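You operate a simulated robot arm through the tools that you are given. There is no shell and no other tool. Be economical: measure what you need, move in short steps, check, and stop when the job is done.

You run a simulated robot arm. Do the job below in one go: nothing can be reset, and whatever is moved stays where it is left.

JOB
Measure insert number 1 and sort it by size.
Fine: it stands in the holder of its size; close the caliper after; the other inserts stay.

The check looks at the end state, three seconds after you hand in, the way a careful person would. Anything else that was tipped, shoved, dropped, spilled or broken makes it a failure.

ROBOT AND FRAMES
A 7-joint arm with a two-finger parallel gripper, fixed in place. Base frame: the origin is at the foot of the arm, x ahead of it, y to its left, z up; the work surface is at about z = 75. Units: cm, rad, N and s.
With the tool pointing down near the work surface it reaches from about 34 to 76 cm from the base axis. Its first joint turns from -2.007 to 2.007 rad. Payload 3.91 kg.
Tool frame: the origin (TCP) lies between the finger pads and is the grasp point; the fingertips stand 3 cm ahead of it; z points along the fingers, y is the line along which they close. Largest opening 11 cm; finger width 2, thickness 1; the body of the gripper, 4.8 by 11.2 cm, starts 5.5 cm behind the TCP.
Orientation is that of the tool frame in the base frame, as a unit quaternion [x, y, z, w]. With the fingers straight down and closing along the base's y, the tool's x points along the base's -x, its y along +y and its z along -z.

CONTROLS
- The arm moves only by the tool move_arm. Its argument "motion" is a list of rows, each an object of numbers (a shift or turn left out is 0, a gripper value left out holds the last): "dx", "dy", "dz": the shift along the tool's x, y, z in cm; "rx", "ry", "rz": the turn, a rotation vector about the tool's x, y, z in rad; "claw": the closure in counts, from 0 (fully open) to 255 (shut). In form: [{"dx": .., "dy": .., "dz": .., "rx": .., "ry": .., "rz": .., "claw": ..}, ...]. A call has 1 to 20 rows; each row is the pose to reach, as a shift and turn from the pose commanded when the call began, along the tool's axes at that moment. A row lasts 0.2 s, in which the tool goes at most 5 cm and 0.15 rad; a call with a longer step from one row to the next is refused whole, and so is a gripper value outside its range. A pose out of reach is approached as far as the arm can. The call stops where the force on the tool passes 40 N (or 10 N more than at its start, if that is more) or the arm is blocked; 0.2 s more then pass. The fingers move at their own pace (about 10.8 cm/s each) and stop on an object; they squeeze with about 29 N. The grip force told is the motor's: it shows also when the fingers shut on nothing. Time passes only in rows, and 0.2 s behind the last, so rows that repeat a pose let the fingers close. It gives the time, the measured TCP pose, the force on the tool (base axes), the opening and the grip force at its end, in the units of the frame above (readings bear some noise), and new pictures: "pictures" is both (left out), scene, wrist or none.
- Cameras (640 x 400 px; columns grow to the right, rows downward): "scene" is fixed at [40.06, 50.1, 131.33]; the picture's right is [-1.00, -0.09, 0.00], its down [-0.05, 0.49, -0.87] and it looks along [0.08, -0.87, -0.49] (base axes); focal length 320 px, centre (320, 200). "wrist" rides on the gripper at [7.2, 1.7, -10.3] in the tool frame; the picture's right is [-0.23, 0.97, 0.00], its down [-0.76, -0.18, -0.62] and it looks along [-0.61, -0.14, 0.78] (tool axes); focal length 222 px, centre (320, 200).
- slide_trunk(by): slides the trunk up (or, below 0, down) by that many cm; the arm rides with it, the base frame stays. It gives what a move gives, with no picture.
- point_at(camera, pixels): for up to 12 pixels [column, row] of the newest picture of that camera ("zoom" is the newest enlarged one), the place [x, y, z] in the base frame of the surface seen there, good to about 0.2 cm. No time passes.
- close_up(camera, box): a new picture of the part [left, top, right, bottom] of that camera's present view, enlarged. No time passes.
- sign_off(): hands the job in; it is judged then, once.

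Work in short steps. Measure before you move; look again where a grasp or a placing could have gone wrong, and mend it. You have 80 turns and 170 pictures in all, those below and enlarged ones among them. Open the gripper and draw the arm clear of the work before you hand the job in, unless the task says otherwise; then end with one line.

The tools are called as name(argument=value, ...) on one line, values as JSON. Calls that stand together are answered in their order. move_arm: Moves the arm, as the interface text tells. Its arguments: {"type":"object","properties":{"motion":{"type":"array","items":{"type":"object","properties":{"dx":{"type":"number"},"dy":{"type":"number"},"dz":{"type":"number"},"rx":{"type":"number"},"ry":{"type":"number"},"rz":{"type":"number"},"claw":{"type":"number"}}}},"pictures":{"type":"string","enum":["both","scene","wrist","none"]}},"required":["motion"]} The other tools are called the same way: slide_trunk (by) slides the trunk up or down; point_at (camera, pixels) gives the place of the surface under pixels of a picture; close_up (camera, box) takes an enlarged picture of a part of a camera's view; sign_off () hands the job in.

At the start:

```text
clock: 0.0
ee_pos: [58.77, -28.35, 103.88]
tcp_rot: [0.0, 1.0, -0.001, 0.0]
ft_force: [-0.6, -0.5, -0.5]
grip_width: 11.0
grasp_force: 0.1
trunk travel left (down, up): [-67.5, 31.5]
```

scene: 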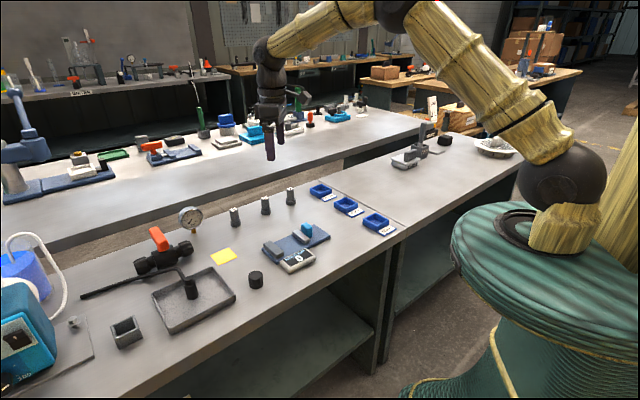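
wrist: 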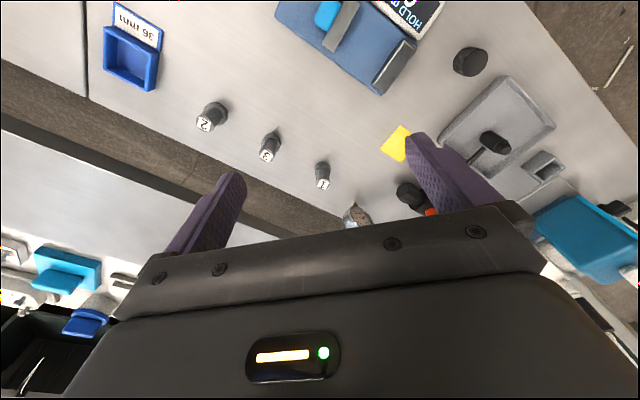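

I see three inserts and a caliper with a display, so I'll enlarge those areas to read labels and layout.

close_up(camera="scene", box=[210, 170, 410, 295])

close_up(camera="wrist", box=[180, 0, 500, 200])

point_at(camera="scene", pixels=[[235, 209], [265, 198], [290, 189], [235, 225], [320, 190], [346, 206], [376, 222], [308, 230], [296, 260], [272, 250], [325, 235], [290, 240]])

```text
3.20 times, centred on (310, 232) of scene
```

zoom: 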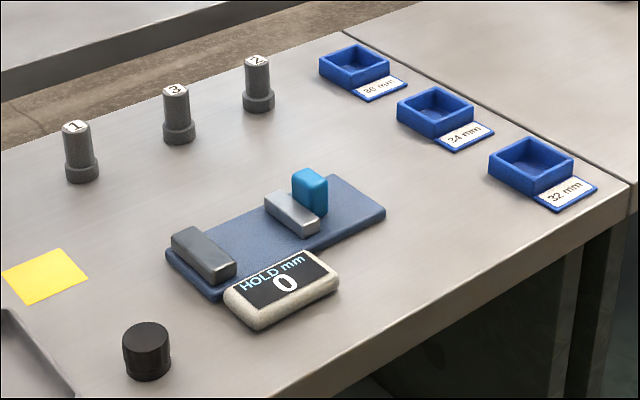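

```text
2.00 times, centred on (340, 100) of wrist
```

zoom: 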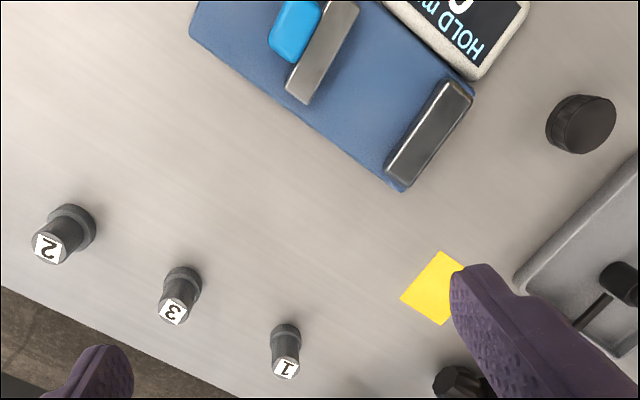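

```text
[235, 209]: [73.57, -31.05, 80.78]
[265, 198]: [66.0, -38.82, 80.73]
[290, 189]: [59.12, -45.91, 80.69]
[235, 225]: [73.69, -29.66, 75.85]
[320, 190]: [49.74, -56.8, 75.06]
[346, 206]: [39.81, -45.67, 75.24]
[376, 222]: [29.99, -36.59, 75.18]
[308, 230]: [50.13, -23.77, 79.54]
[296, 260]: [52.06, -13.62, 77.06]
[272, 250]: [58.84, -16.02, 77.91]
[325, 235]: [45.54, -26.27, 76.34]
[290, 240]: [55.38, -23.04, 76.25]
```

Insert 1 is near (73.6, -31), at the edge of reach. I'll measure it, the caliper jaws and the holders more finely from an enlarged scene view.

close_up(camera="scene", box=[220, 200, 340, 275])

close_up(camera="wrist", box=[260, 0, 480, 138])

close_up(camera="scene", box=[300, 175, 404, 240])

```text
5.33 times, centred on (280, 238) of scene
```

zoom: 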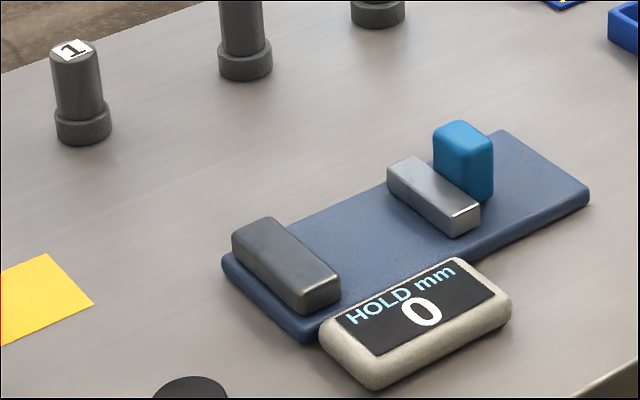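

```text
2.90 times, centred on (370, 69) of wrist
```

zoom: 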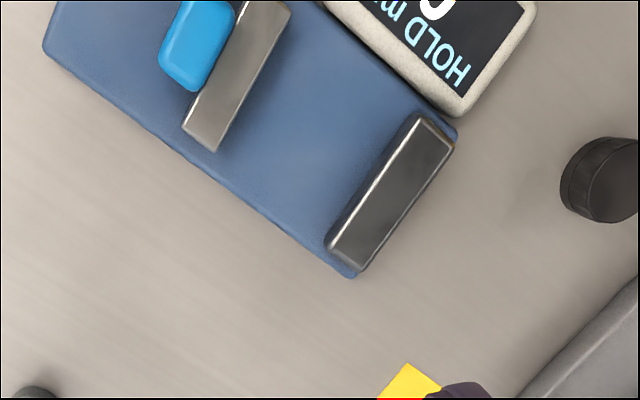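

```text
6.15 times, centred on (352, 208) of scene
```

zoom: 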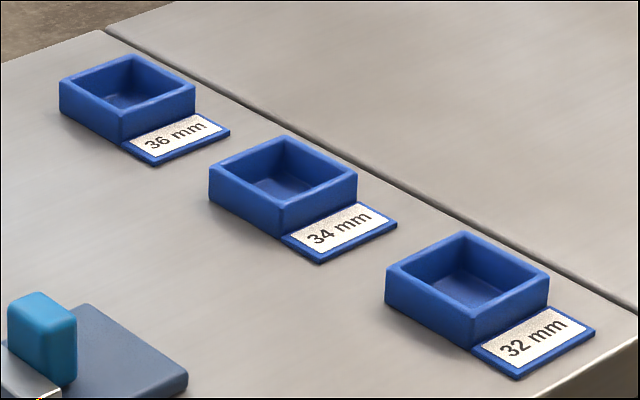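

The zoom now shows the holders. I'll measure the outer rim corners.

point_at(camera="zoom", pixels=[[132, 58], [64, 84], [122, 113], [192, 87], [284, 139], [214, 170], [282, 203], [353, 173], [464, 235], [391, 269], [473, 312], [544, 273]])

close_up(camera="scene", box=[220, 200, 340, 275])

```text
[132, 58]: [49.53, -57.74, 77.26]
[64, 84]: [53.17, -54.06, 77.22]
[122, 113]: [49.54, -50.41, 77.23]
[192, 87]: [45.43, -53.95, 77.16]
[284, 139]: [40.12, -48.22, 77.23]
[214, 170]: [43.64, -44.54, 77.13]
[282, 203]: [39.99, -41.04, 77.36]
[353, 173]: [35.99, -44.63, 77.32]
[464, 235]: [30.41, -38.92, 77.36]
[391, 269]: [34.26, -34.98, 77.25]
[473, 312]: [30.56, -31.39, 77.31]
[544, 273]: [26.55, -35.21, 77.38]
```

```text
5.33 times, centred on (280, 238) of scene
```

zoom: 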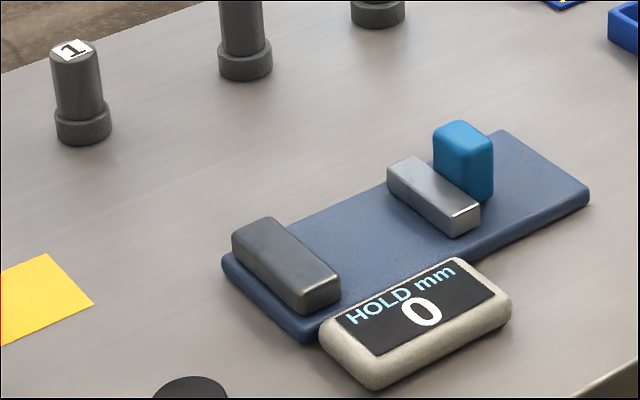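

Holder centres: 36 at (49.4,-54.1), 34 at (39.9,-44.6), 32 at (30.4,-35.1). Now I'll measure the caliper and insert points in this zoom.

point_at(camera="zoom", pixels=[[273, 220], [336, 276], [238, 240], [303, 290], [413, 158], [391, 172], [477, 207], [454, 218], [460, 124], [490, 140], [502, 134], [586, 188]])

point_at(camera="zoom", pixels=[[53, 50], [97, 50], [75, 50], [58, 90], [82, 90], [101, 90], [57, 125], [84, 130], [110, 122], [330, 270], [438, 133], [468, 145]])

```text
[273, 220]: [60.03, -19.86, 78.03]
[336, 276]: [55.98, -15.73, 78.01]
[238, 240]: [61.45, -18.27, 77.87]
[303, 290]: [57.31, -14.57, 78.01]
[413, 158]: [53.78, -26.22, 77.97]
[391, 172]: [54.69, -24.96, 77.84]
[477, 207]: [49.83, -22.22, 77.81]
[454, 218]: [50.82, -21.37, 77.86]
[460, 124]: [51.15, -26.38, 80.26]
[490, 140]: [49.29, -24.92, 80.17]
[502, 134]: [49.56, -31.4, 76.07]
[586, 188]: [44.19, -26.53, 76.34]
```

```text
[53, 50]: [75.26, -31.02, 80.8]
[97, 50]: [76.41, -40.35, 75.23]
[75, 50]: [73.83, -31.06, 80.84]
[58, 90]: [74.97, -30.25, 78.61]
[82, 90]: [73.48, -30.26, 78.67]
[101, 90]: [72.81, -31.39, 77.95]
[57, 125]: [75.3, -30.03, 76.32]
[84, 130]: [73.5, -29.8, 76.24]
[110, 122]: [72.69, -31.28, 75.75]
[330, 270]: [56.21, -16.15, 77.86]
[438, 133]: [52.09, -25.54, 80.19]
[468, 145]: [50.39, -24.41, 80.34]
```

Caliper axis runs along (0.707,0.707), with fixed-jaw face centre ≈(58,-17.8) and a gap of about 7.5. Insert 1's axis is ≈(74,-31.3), with its top at 80.8 and its flange top ~76.8. I'll check the height of the gauge and valve near insert 1, then hover over it with the tool turned radially.

point_at(camera="scene", pixels=[[190, 208], [190, 218], [201, 215], [158, 232], [186, 247], [157, 258], [194, 232]])

move_arm(motion=[{"dx": -3.8, "dy": -0.7, "dz": 2.5, "rz": 0.1}, {"dx": -7.6, "dy": -1.5, "dz": 5, "rz": 0.2}, {"dx": -11.4, "dy": -2.2, "dz": 8, "rz": 0.3}, {"dx": -15.23, "dy": -2.95, "dz": 11, "rz": 0.4}, {"dx": -15.23, "dy": -2.95, "dz": 14, "rz": 0.4}, {"dx": -15.23, "dy": -2.95, "dz": 14, "rz": 0.4}])

```text
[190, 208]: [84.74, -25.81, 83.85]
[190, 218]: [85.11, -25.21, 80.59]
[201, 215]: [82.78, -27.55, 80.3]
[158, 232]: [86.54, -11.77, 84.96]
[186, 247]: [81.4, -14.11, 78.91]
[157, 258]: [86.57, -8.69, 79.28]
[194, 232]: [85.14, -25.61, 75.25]
```

```text
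clock: 1.4
ee_pos: [70.09, -29.22, 89.58]
tcp_rot: [0.199, 0.98, 0.0, 0.0]
ft_force: [0.4, -0.7, 0.6]
grip_width: 10.99
grasp_force: 0.0
out of reach, approached as far as the arm can: row 3, 4, 5, 6
trunk travel left (down, up): [-67.5, 31.5]
```

scene: 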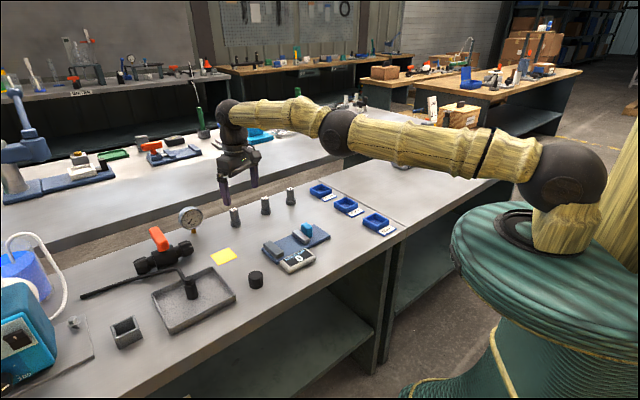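
wrist: 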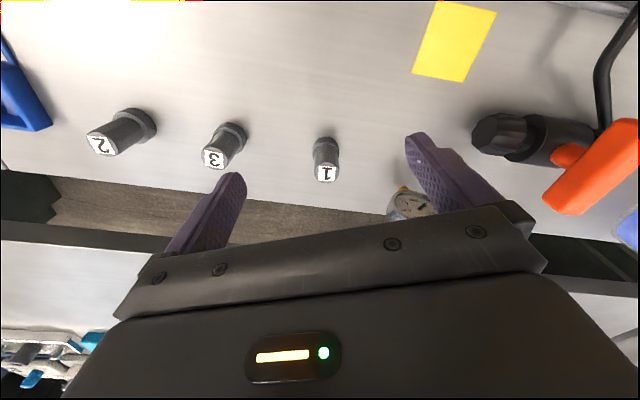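

The vertical tool stops at radius ~76, and insert 1 is at 80. I'll tilt the tool outward by 0.3 rad about the closing axis, staying at the same height, to gain reach.

move_arm(motion=[{"ry": -0.1}, {"ry": -0.2}, {"ry": -0.3}, {"ry": -0.3}])

```text
clock: 2.4
ee_pos: [70.15, -29.33, 89.7]
tcp_rot: [0.196, 0.969, -0.03, 0.148]
ft_force: [0.1, 1.1, 1.0]
grip_width: 11.02
grasp_force: 0.1
trunk travel left (down, up): [-67.5, 31.5]
```

scene: 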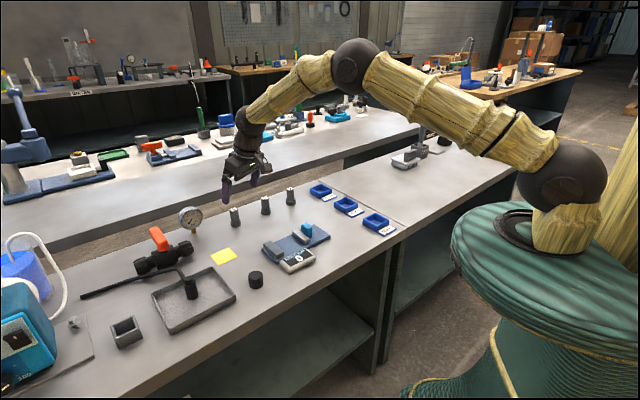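
wrist: 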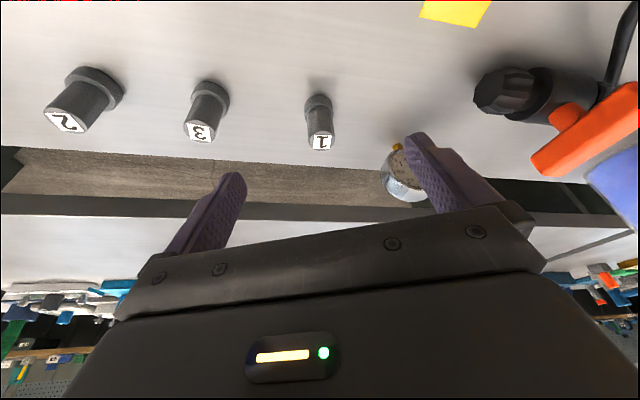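

The tilt gives spare reach. I'll hover over insert 1 with TCP ≈(73.7,-31.2,86.7) and a partial opening, then check the alignment.

move_arm(motion=[{"dx": -1.5, "dy": -0.16, "dz": 2.0, "claw": 110}, {"dx": -2.94, "dy": -0.315, "dz": 4.05, "claw": 110}, {"dx": -2.94, "dy": -0.315, "dz": 4.05}])

```text
clock: 3.2
ee_pos: [73.7, -31.35, 86.73]
tcp_rot: [0.196, 0.969, -0.03, 0.146]
ft_force: [-0.7, -0.5, 0.4]
grip_width: 6.27
grasp_force: 0.0
trunk travel left (down, up): [-67.5, 31.5]
```

scene: 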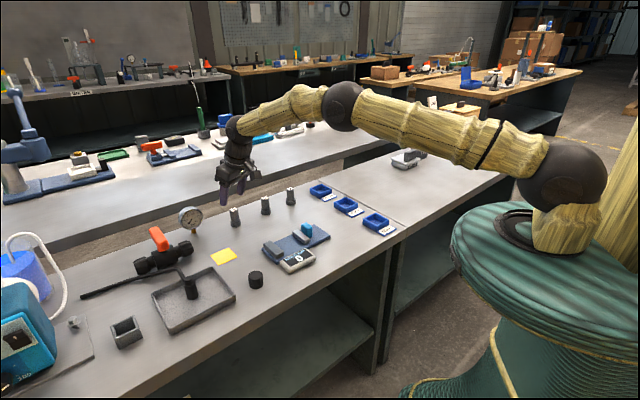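
wrist: 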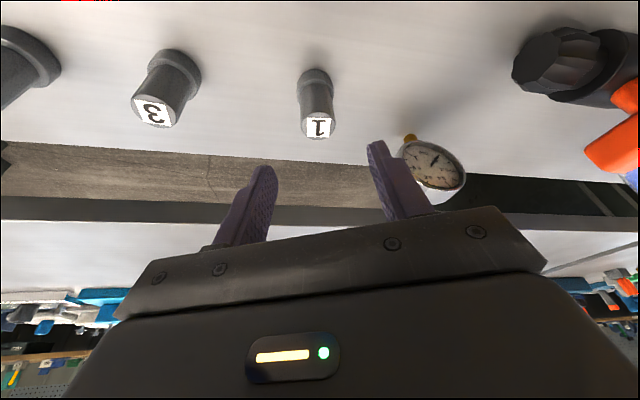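

The insert (col 317) is centred between the fingertips (265 and 378). I'll go straight down to z≈80.3.

move_arm(motion=[{"dx": 0.65, "dz": 2.1}, {"dx": 1.3, "dz": 4.2}, {"dx": 1.6, "dz": 5.2}, {"dx": 1.89, "dz": 6.12}, {"dx": 1.89, "dz": 6.12}])

close_up(camera="scene", box=[180, 150, 308, 230])

```text
clock: 4.4
ee_pos: [73.51, -31.22, 80.4]
tcp_rot: [0.196, 0.969, -0.029, 0.147]
ft_force: [0.3, -0.3, 1.5]
grip_width: 6.27
grasp_force: 0.0
trunk travel left (down, up): [-67.5, 31.5]
```

scene: 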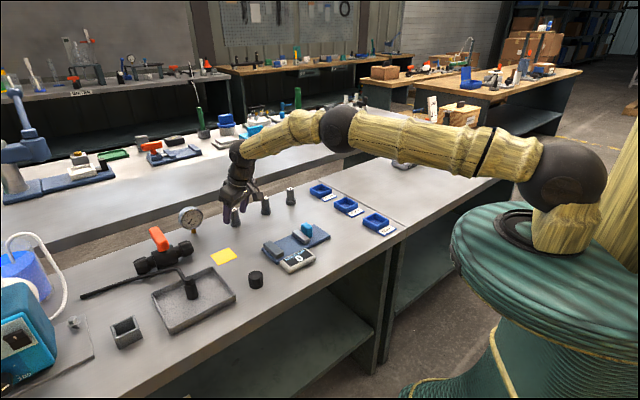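
wrist: 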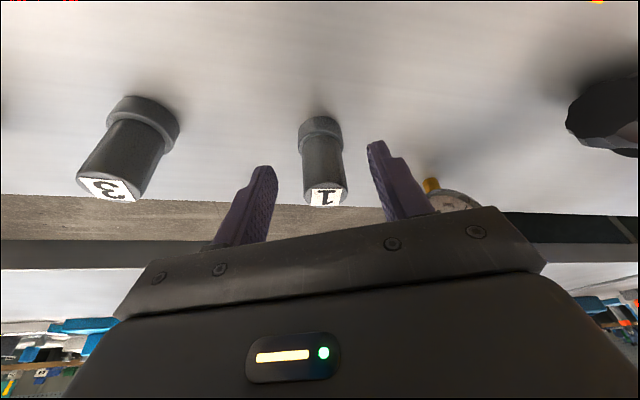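

```text
5.00 times, centred on (244, 190) of scene
```

zoom: 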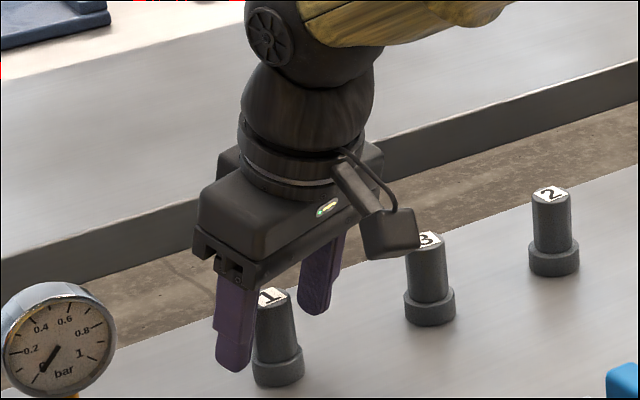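

The fingers straddle the shaft above the flange. I'll close the gripper.

move_arm(motion=[{"claw": 150}, {"claw": 180}, {"claw": 255}, {"claw": 255}])

close_up(camera="scene", box=[180, 150, 308, 230])

```text
clock: 5.4
ee_pos: [73.47, -31.18, 80.44]
tcp_rot: [0.197, 0.969, -0.03, 0.146]
ft_force: [-0.2, -1.0, 1.3]
grip_width: 2.44
grasp_force: 28.4
trunk travel left (down, up): [-67.5, 31.5]
```

scene: 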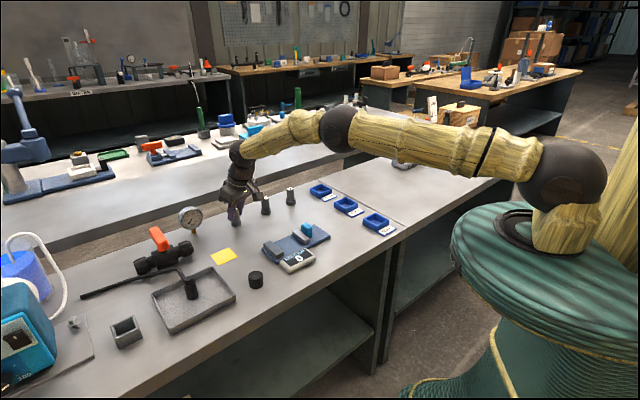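
wrist: 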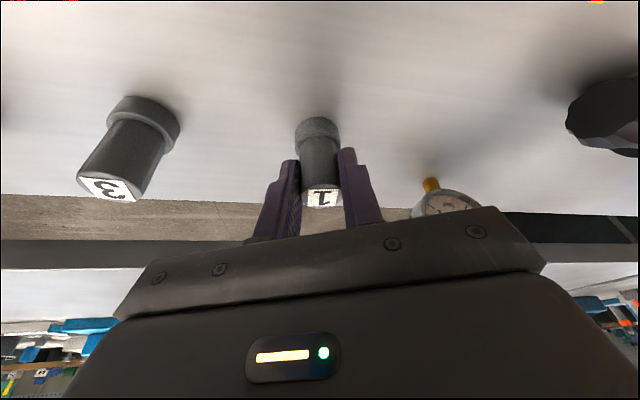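

```text
5.00 times, centred on (244, 190) of scene
```

zoom: 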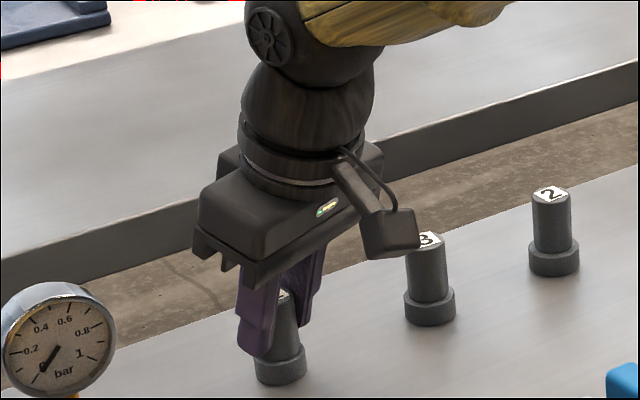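

Gripped at 2.44 cm. I'll lift straight up 8 cm.

move_arm(motion=[{"dx": -0.3, "dz": -0.955}, {"dx": -0.89, "dz": -2.87}, {"dx": -1.6, "dz": -5.2}, {"dx": -2.36, "dz": -7.64}, {"dx": -2.36, "dz": -7.64}])

```text
clock: 6.6
ee_pos: [73.64, -31.24, 88.42]
tcp_rot: [0.197, 0.969, -0.03, 0.147]
ft_force: [-0.4, 0.0, -0.6]
grip_width: 2.46
grasp_force: 28.8
trunk travel left (down, up): [-67.5, 31.5]
```

scene: 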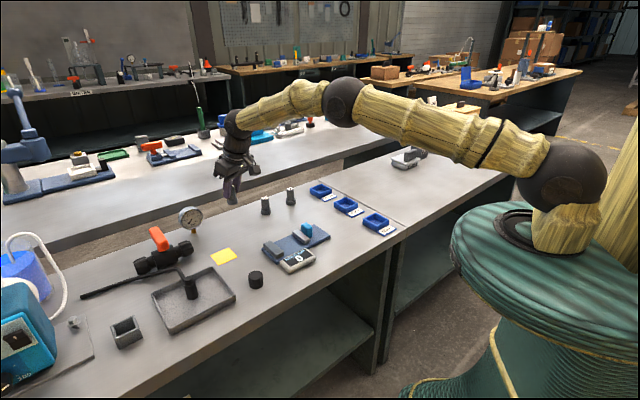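
wrist: 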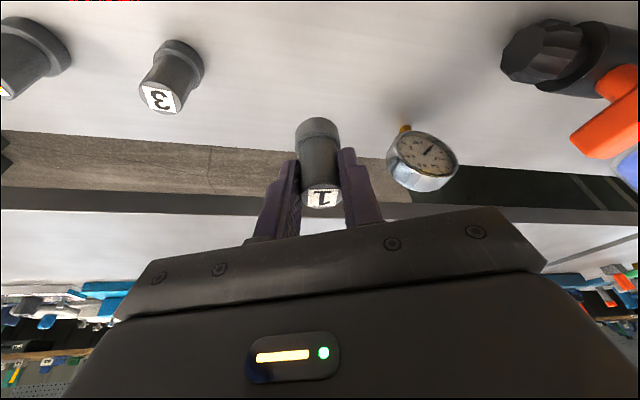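

The insert is held upright with its bottom at ~83. I'll carry it level to above the caliper gap, with the insert axis at ≈(56.3,-19.5).

move_arm(motion=[{"dx": 3.35, "dy": 0.68, "dz": -1.04}, {"dx": 6.7, "dy": 1.36, "dz": -2.07}, {"dx": 10.05, "dy": 2.04, "dz": -3.11}, {"dx": 13.4, "dy": 2.71, "dz": -4.15}, {"dx": 16.75, "dy": 3.39, "dz": -5.18}, {"dx": 20.09, "dy": 4.07, "dz": -6.22}, {"dx": 20.09, "dy": 4.07, "dz": -6.22}])

close_up(camera="scene", box=[230, 175, 358, 255])

```text
clock: 8.2
ee_pos: [55.76, -19.43, 88.36]
tcp_rot: [0.197, 0.969, -0.03, 0.146]
ft_force: [0.0, -0.4, -0.1]
grip_width: 2.49
grasp_force: 29.1
trunk travel left (down, up): [-67.5, 31.5]
```

scene: 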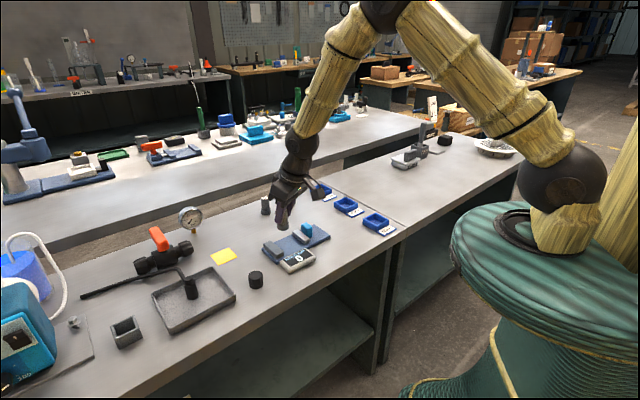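
wrist: 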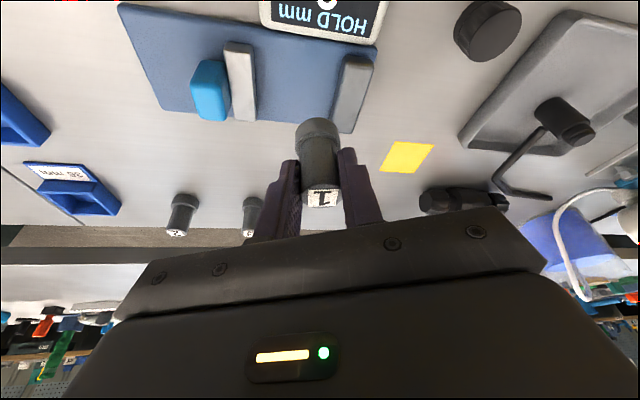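

```text
5.00 times, centred on (294, 215) of scene
```

zoom: 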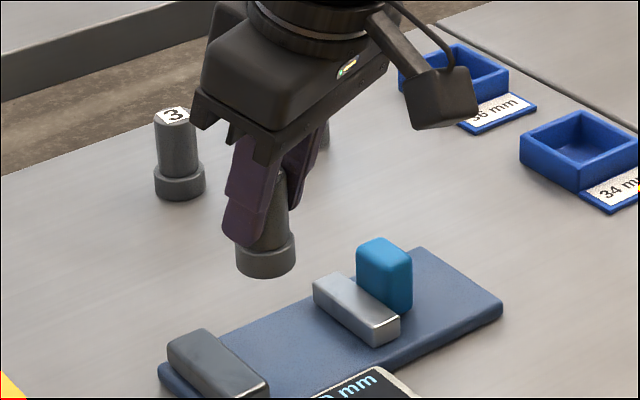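

I'll check the flange position directly: front of flange at zoom (265,262), edges at 236 and 296.

point_at(camera="zoom", pixels=[[266, 262], [239, 258], [293, 258], [266, 276], [266, 246], [282, 205], [360, 325], [335, 275], [400, 320]])

```text
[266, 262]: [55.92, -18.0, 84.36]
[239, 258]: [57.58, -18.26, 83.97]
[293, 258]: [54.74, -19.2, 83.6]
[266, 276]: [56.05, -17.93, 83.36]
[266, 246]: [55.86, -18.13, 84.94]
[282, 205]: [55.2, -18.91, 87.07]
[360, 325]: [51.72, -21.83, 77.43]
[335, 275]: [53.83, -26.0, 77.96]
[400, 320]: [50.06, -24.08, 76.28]
```

The flange centre is at (56.3,-19.6), as planned. I'll descend to just above the caliper bed.

move_arm(motion=[{"dx": 0.7, "dz": 2.2}, {"dx": 1.3, "dz": 4.2}, {"dx": 1.7, "dz": 5.5}, {"dx": 1.89, "dz": 6.11}, {"dx": 1.89, "dz": 6.11}])

close_up(camera="scene", box=[230, 195, 358, 275])

```text
clock: 9.4
ee_pos: [55.68, -19.38, 81.99]
tcp_rot: [0.197, 0.969, -0.03, 0.147]
ft_force: [0.1, -0.3, -0.5]
grip_width: 2.46
grasp_force: 29.2
trunk travel left (down, up): [-67.5, 31.5]
```

scene: 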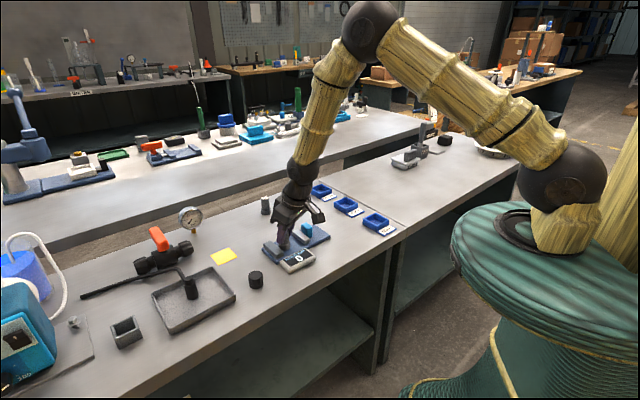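
wrist: 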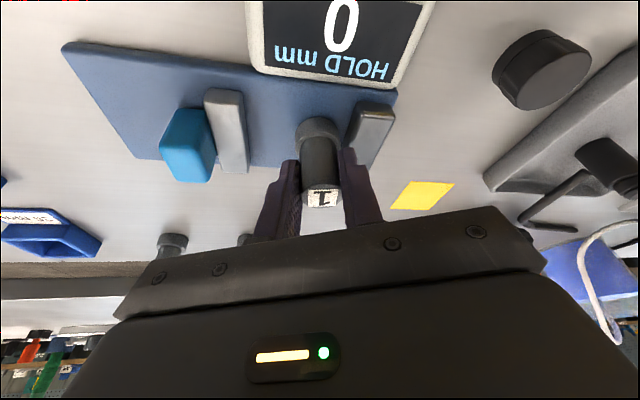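

```text
5.00 times, centred on (294, 235) of scene
```

zoom: 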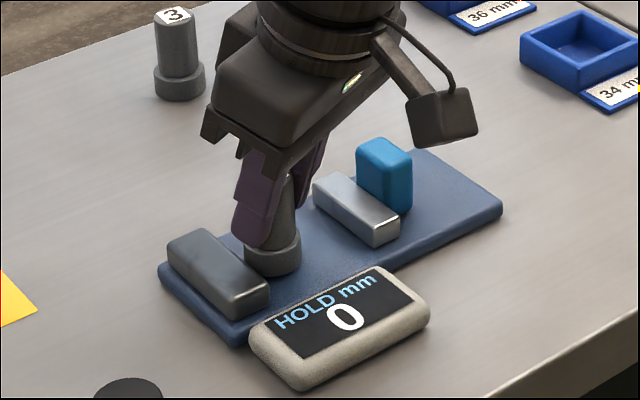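

The insert sits between the jaws, about 0.3 above the bed. I'll lower it slowly until contact.

move_arm(motion=[{"dx": 0.03, "dz": 0.1}, {"dx": 0.06, "dz": 0.19}, {"dx": 0.09, "dz": 0.29}, {"dx": 0.09, "dz": 0.29}], pictures="none")

```text
clock: 10.4
ee_pos: [55.77, -19.29, 81.7]
tcp_rot: [0.196, 0.969, -0.03, 0.148]
ft_force: [0.0, -0.4, -0.7]
grip_width: 2.46
grasp_force: 28.4
trunk travel left (down, up): [-67.5, 31.5]
```

No contact yet, so I'll go a little further.

move_arm(motion=[{"dx": 0.03, "dz": 0.1}, {"dx": 0.045, "dz": 0.143}, {"dx": 0.045, "dz": 0.143}], pictures="none")

close_up(camera="scene", box=[260, 215, 340, 265])

```text
clock: 11.2
ee_pos: [55.8, -19.52, 81.47]
tcp_rot: [0.196, 0.969, -0.03, 0.148]
ft_force: [0.7, 0.1, 4.3]
grip_width: 2.47
grasp_force: 29.2
trunk travel left (down, up): [-67.5, 31.5]
```

```text
8.00 times, centred on (300, 240) of scene
```

zoom: 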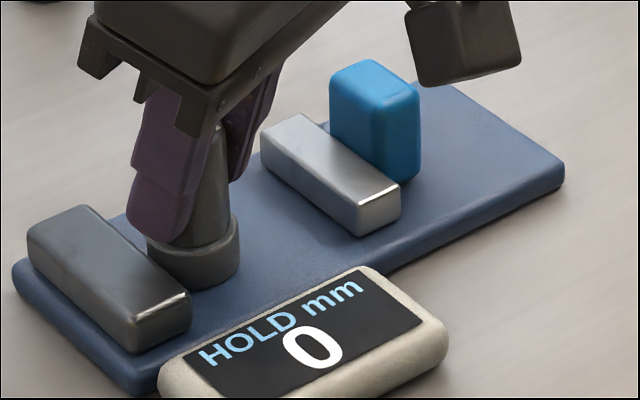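

A 4 N contact says it stands on the bed. I'll release it by opening modestly.

move_arm(motion=[{"claw": 175}, {"claw": 150}, {"claw": 130}, {"claw": 130}], pictures="none")

close_up(camera="scene", box=[260, 215, 340, 265])

```text
clock: 12.2
ee_pos: [56.0, -19.35, 81.51]
tcp_rot: [0.196, 0.969, -0.03, 0.147]
ft_force: [-0.7, 0.3, 0.4]
grip_width: 5.4
grasp_force: 0.0
trunk travel left (down, up): [-67.5, 31.5]
```

```text
8.00 times, centred on (300, 240) of scene
```

zoom: 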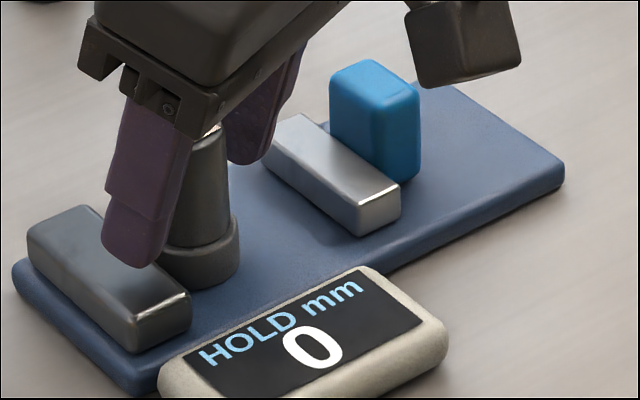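

The insert stands free. I'll raise the arm straight up, then measure the thumb block.

move_arm(motion=[{"dx": -0.6, "dz": -1.9}, {"dx": -1.5, "dz": -4.8}, {"dx": -2.36, "dz": -7.6}, {"dx": -2.95, "dz": -9.55}, {"dx": -2.95, "dz": -9.55}])

close_up(camera="scene", box=[260, 208, 340, 258])

point_at(camera="zoom", pixels=[[368, 118], [333, 140], [413, 146], [385, 160], [398, 190], [350, 165], [298, 172], [395, 243], [265, 190], [360, 265], [195, 310], [205, 195]])

```text
clock: 13.4
ee_pos: [55.94, -19.42, 91.78]
tcp_rot: [0.196, 0.969, -0.03, 0.147]
ft_force: [0.7, 0.0, 0.0]
grip_width: 5.41
grasp_force: 0.0
trunk travel left (down, up): [-67.5, 31.5]
```

scene: 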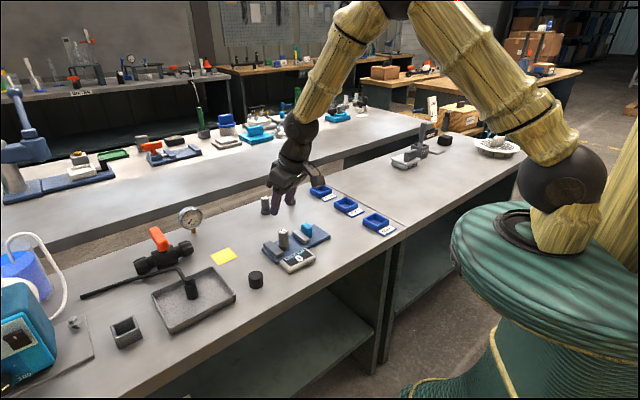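
wrist: 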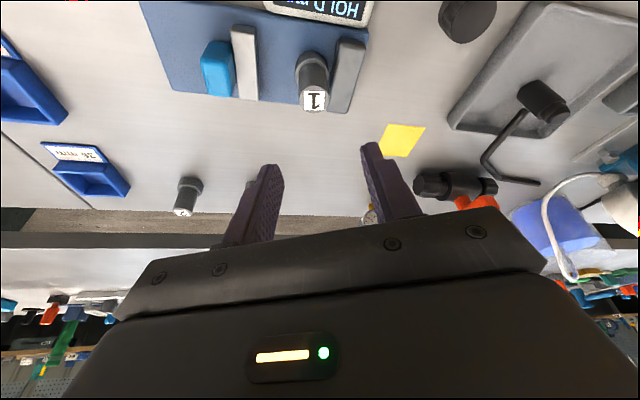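

```text
8.00 times, centred on (300, 233) of scene
```

zoom: 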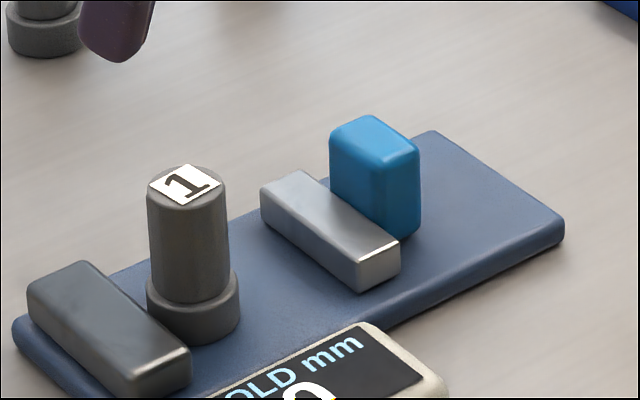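

```text
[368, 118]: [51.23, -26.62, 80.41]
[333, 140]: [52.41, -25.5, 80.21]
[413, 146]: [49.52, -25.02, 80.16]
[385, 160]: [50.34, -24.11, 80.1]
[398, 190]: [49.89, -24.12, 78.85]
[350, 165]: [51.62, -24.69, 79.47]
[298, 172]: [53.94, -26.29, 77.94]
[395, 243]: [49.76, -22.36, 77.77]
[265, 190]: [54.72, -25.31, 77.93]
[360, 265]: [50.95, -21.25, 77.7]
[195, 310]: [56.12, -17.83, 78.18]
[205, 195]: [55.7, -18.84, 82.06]
```

Thumb block centre ≈(50.9,-25.3), top 80.3, about 2.6 wide across the caliper. I'll bring the tool upright first, a bit higher.

move_arm(motion=[{"dx": -0.3, "dz": -0.95, "ry": 0.1}, {"dx": -0.6, "dz": -1.9, "ry": 0.2}, {"dx": -0.89, "dz": -2.87, "ry": 0.3}, {"dx": -0.89, "dz": -2.87, "ry": 0.3}], pictures="none")

```text
clock: 14.4
ee_pos: [55.73, -19.37, 94.68]
tcp_rot: [0.199, 0.98, 0.0, 0.0]
ft_force: [0.7, 0.7, 0.5]
grip_width: 5.39
grasp_force: 0.1
trunk travel left (down, up): [-67.5, 31.5]
```

The tool is vertical. I'll turn it so the fingers close across the caliper and hover over the thumb.

move_arm(motion=[{"dx": 0.3, "dy": -0.94, "dz": 0, "rz": -0.148}, {"dx": 0.6, "dy": -1.88, "dz": 0.5, "rz": -0.296}, {"dx": 0.9, "dy": -2.8, "dz": 1, "rz": -0.444}, {"dx": 1.2, "dy": -3.75, "dz": 2, "rz": -0.592}, {"dx": 1.5, "dy": -4.7, "dz": 3, "rz": -0.74}, {"dx": 1.8, "dy": -5.6, "dz": 4, "rz": -0.888}, {"dx": 2.1, "dy": -6.5, "dz": 5, "rz": -1.036}, {"dx": 2.3, "dy": -7.5, "dz": 6, "rz": -1.184}, {"dx": 2.3, "dy": -7.5, "dz": 6, "rz": -1.184}])

close_up(camera="scene", box=[250, 180, 362, 250])

```text
clock: 16.4
ee_pos: [50.76, -25.45, 88.55]
tcp_rot: [-0.383, 0.924, 0.0, 0.001]
ft_force: [-0.1, -0.4, -0.8]
grip_width: 5.4
grasp_force: 0.1
trunk travel left (down, up): [-67.5, 31.5]
```

scene: 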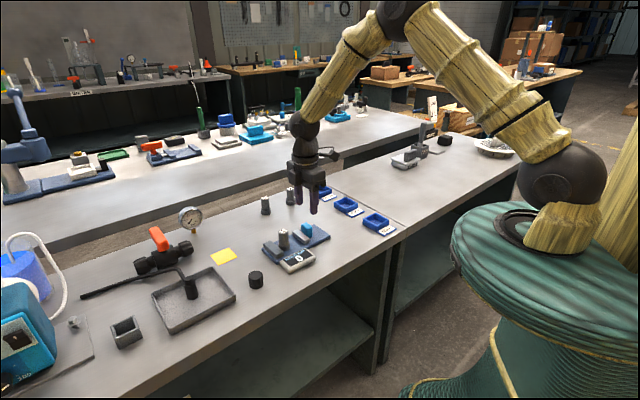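
wrist: 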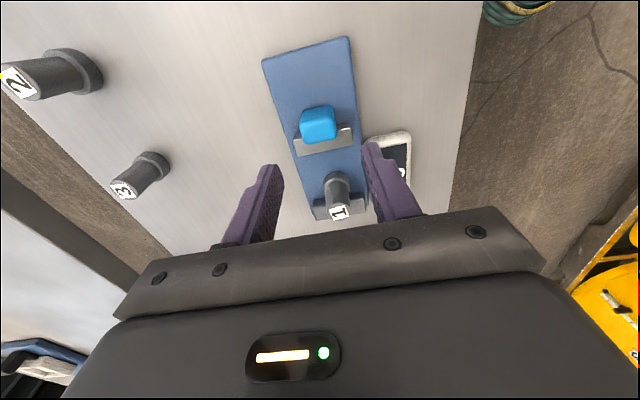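

```text
5.71 times, centred on (306, 215) of scene
```

zoom: 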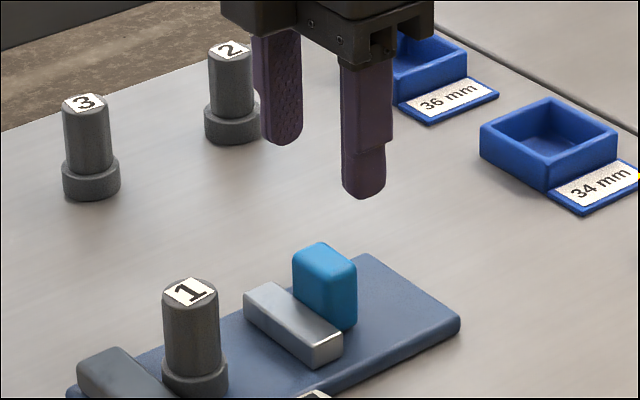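

The fingers hover either side of the thumb line. I'll descend to z 81.5, tips just above the jaw top.

move_arm(motion=[{"dz": 3}, {"dz": 5}, {"dz": 6.2}, {"dz": 7.0}, {"dz": 7.0}])

close_up(camera="scene", box=[250, 195, 362, 265])

```text
clock: 17.6
ee_pos: [50.7, -25.32, 81.44]
tcp_rot: [-0.382, 0.924, -0.001, 0.001]
ft_force: [0.0, -0.4, 0.3]
grip_width: 5.39
grasp_force: 0.0
trunk travel left (down, up): [-67.5, 31.5]
```

scene: 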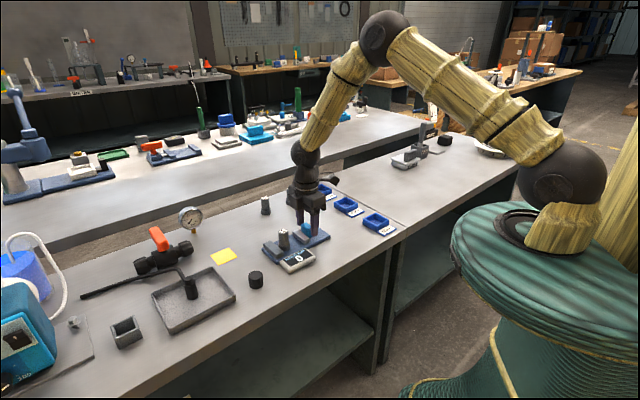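
wrist: 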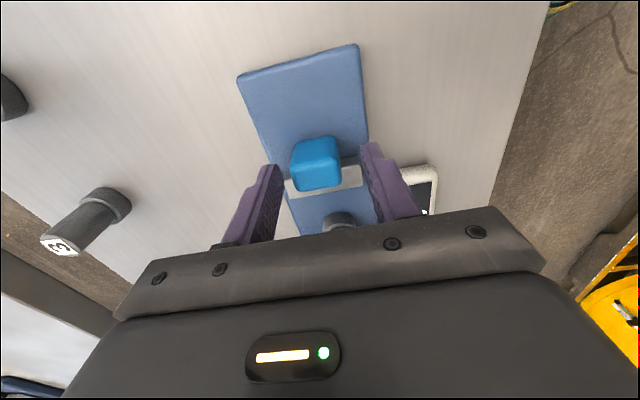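

```text
5.71 times, centred on (306, 230) of scene
```

zoom: 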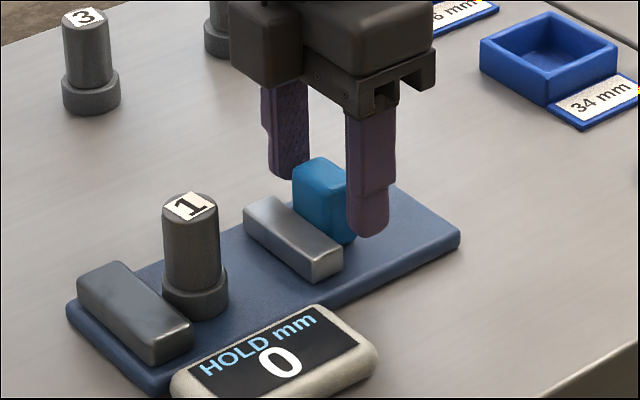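

The fingers straddle the thumb, centred. I'll close gently.

move_arm(motion=[{"claw": 160}, {"claw": 180}, {"claw": 195}, {"claw": 255}, {"claw": 255}])

close_up(camera="scene", box=[250, 195, 362, 265])

```text
clock: 18.8
ee_pos: [50.8, -25.49, 81.45]
tcp_rot: [-0.382, 0.924, 0.0, 0.001]
ft_force: [11.9, -11.6, 2.8]
grip_width: 3.18
grasp_force: 45.2
trunk travel left (down, up): [-67.5, 31.5]
```

scene: 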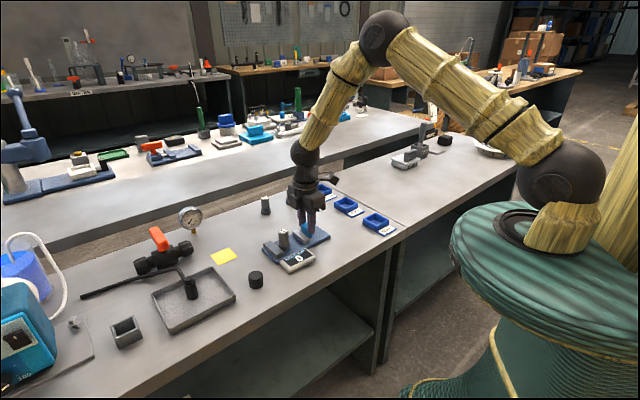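
wrist: 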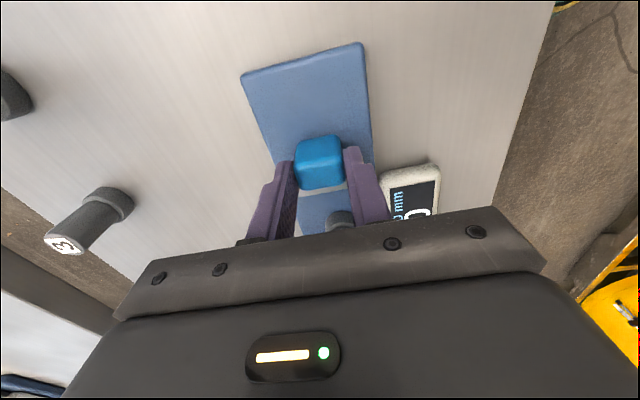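

```text
5.71 times, centred on (306, 230) of scene
```

zoom: 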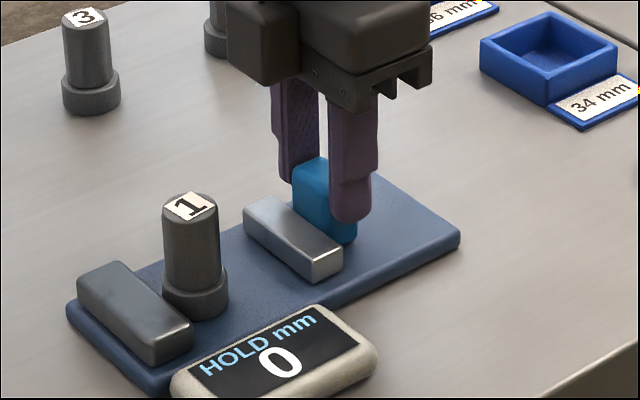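

The grip is on the thumb with some sideways load (~16 N), so I'll ease dy by -0.15. Then I'll slide the jaw 1 cm toward the insert.

move_arm(motion=[{"dy": -0.15}, {"dy": -0.15, "dx": -0.3}, {"dy": -0.15, "dx": -0.6}, {"dy": -0.15, "dx": -1.0}, {"dy": -0.15, "dx": -1.0}], pictures="none")

close_up(camera="scene", box=[250, 195, 362, 265])

```text
clock: 20.0
ee_pos: [51.61, -24.86, 81.49]
tcp_rot: [-0.382, 0.924, 0.001, 0.0]
ft_force: [5.3, -5.3, 2.8]
grip_width: 3.16
grasp_force: 45.3
trunk travel left (down, up): [-67.5, 31.5]
```

```text
5.71 times, centred on (306, 230) of scene
```

zoom: 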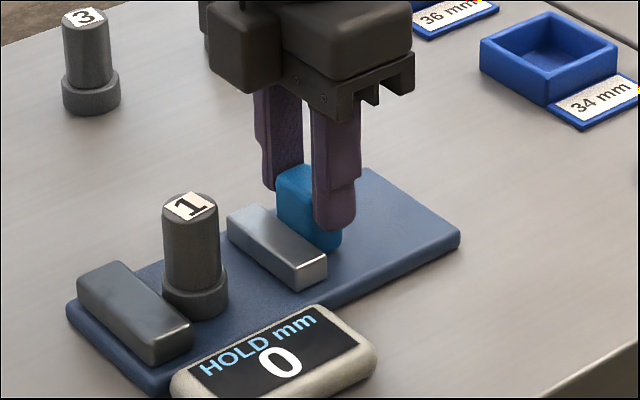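

The jaw slides and the base stays put. I'll continue another 2 cm.

move_arm(motion=[{"dy": -0.07, "dx": -0.4}, {"dy": -0.07, "dx": -0.8}, {"dy": -0.07, "dx": -1.2}, {"dy": -0.07, "dx": -1.6}, {"dy": -0.07, "dx": -2.0}, {"dy": -0.07, "dx": -2.0}], pictures="none")

close_up(camera="scene", box=[250, 195, 362, 265])

```text
clock: 21.4
ee_pos: [53.04, -23.42, 81.46]
tcp_rot: [-0.382, 0.924, 0.0, -0.001]
ft_force: [-3.1, 2.2, -7.7]
grip_width: 3.11
grasp_force: 44.9
trunk travel left (down, up): [-67.5, 31.5]
```

```text
5.71 times, centred on (306, 230) of scene
```

zoom: 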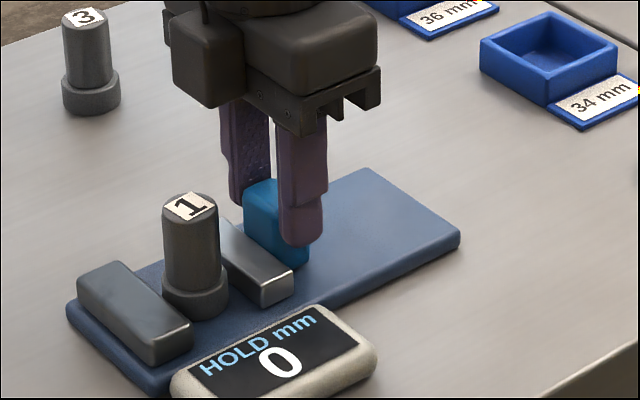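

The jaw is nearly at the flange. I'll continue slowly in small increments, 0.8 cm more.

move_arm(motion=[{"dx": -0.1}, {"dx": -0.2}, {"dx": -0.3}, {"dx": -0.4}, {"dx": -0.5}, {"dx": -0.6}, {"dx": -0.7}, {"dx": -0.8}, {"dx": -0.8}], pictures="none")

close_up(camera="scene", box=[250, 195, 362, 265])

```text
clock: 23.4
ee_pos: [53.55, -22.78, 81.45]
tcp_rot: [-0.382, 0.924, 0.001, -0.001]
ft_force: [-10.1, 6.2, -14.6]
grip_width: 3.17
grasp_force: 44.6
trunk travel left (down, up): [-67.5, 31.5]
```

```text
5.71 times, centred on (306, 230) of scene
```

zoom: 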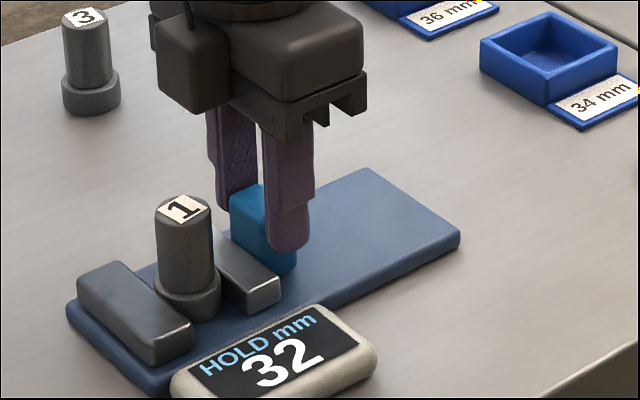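

The display reads 32. I'll nudge 0.2 cm further to confirm the jaw is fully seated and the reading holds.

move_arm(motion=[{"dx": -0.1}, {"dx": -0.2}, {"dx": -0.2}])

close_up(camera="scene", box=[260, 215, 340, 265])

```text
clock: 24.2
ee_pos: [53.64, -22.8, 81.53]
tcp_rot: [-0.381, 0.924, 0.002, -0.002]
ft_force: [-19.1, 0.4, -16.9]
grip_width: 3.14
grasp_force: 45.1
trunk travel left (down, up): [-67.5, 31.5]
```

scene: 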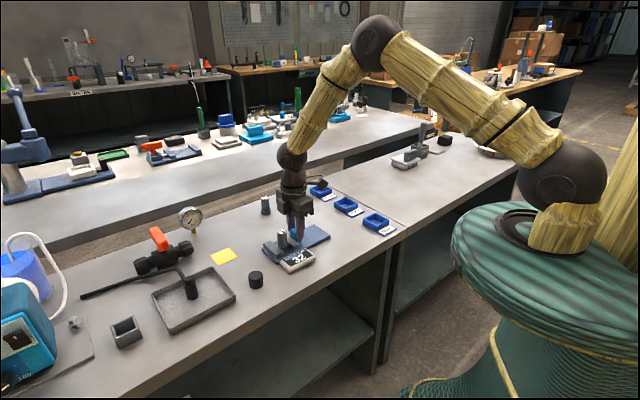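
wrist: 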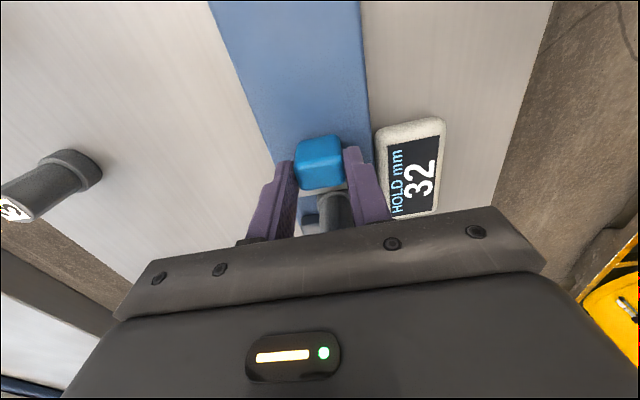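

```text
8.00 times, centred on (300, 240) of scene
```

zoom: 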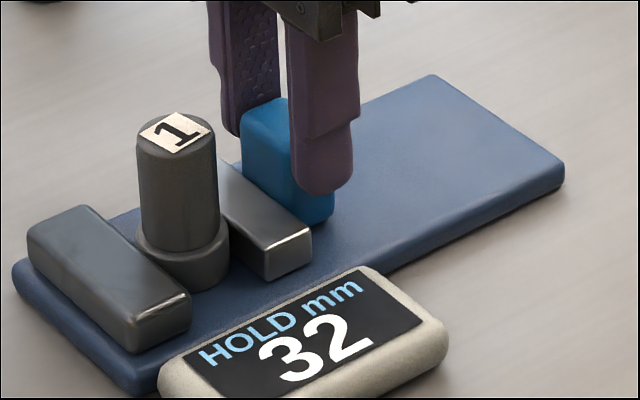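

It's firmly seated and reads 32 mm, so the target is the 32 holder. I'll draw the jaw back ~2 cm to free the insert.

move_arm(motion=[{"dx": 0.2}, {"dx": 0.5}, {"dx": 0.9}, {"dx": 1.3}, {"dx": 1.7}, {"dx": 2.1}, {"dx": 2.1}], pictures="none")

close_up(camera="scene", box=[250, 195, 362, 265])

```text
clock: 25.8
ee_pos: [52.16, -24.12, 81.64]
tcp_rot: [-0.382, 0.924, 0.001, 0.0]
ft_force: [-10.8, 11.1, -10.2]
grip_width: 3.14
grasp_force: 44.9
trunk travel left (down, up): [-67.5, 31.5]
```

```text
5.71 times, centred on (306, 230) of scene
```

zoom: 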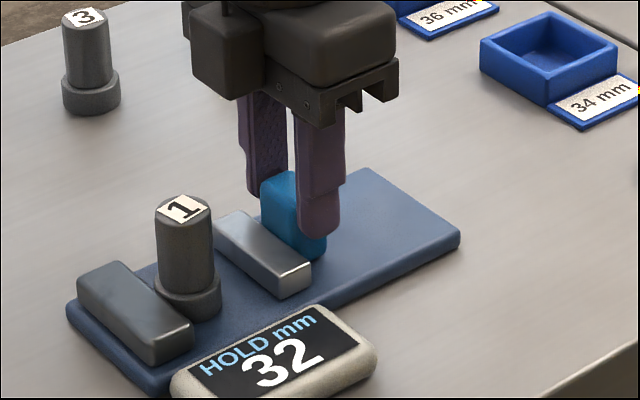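

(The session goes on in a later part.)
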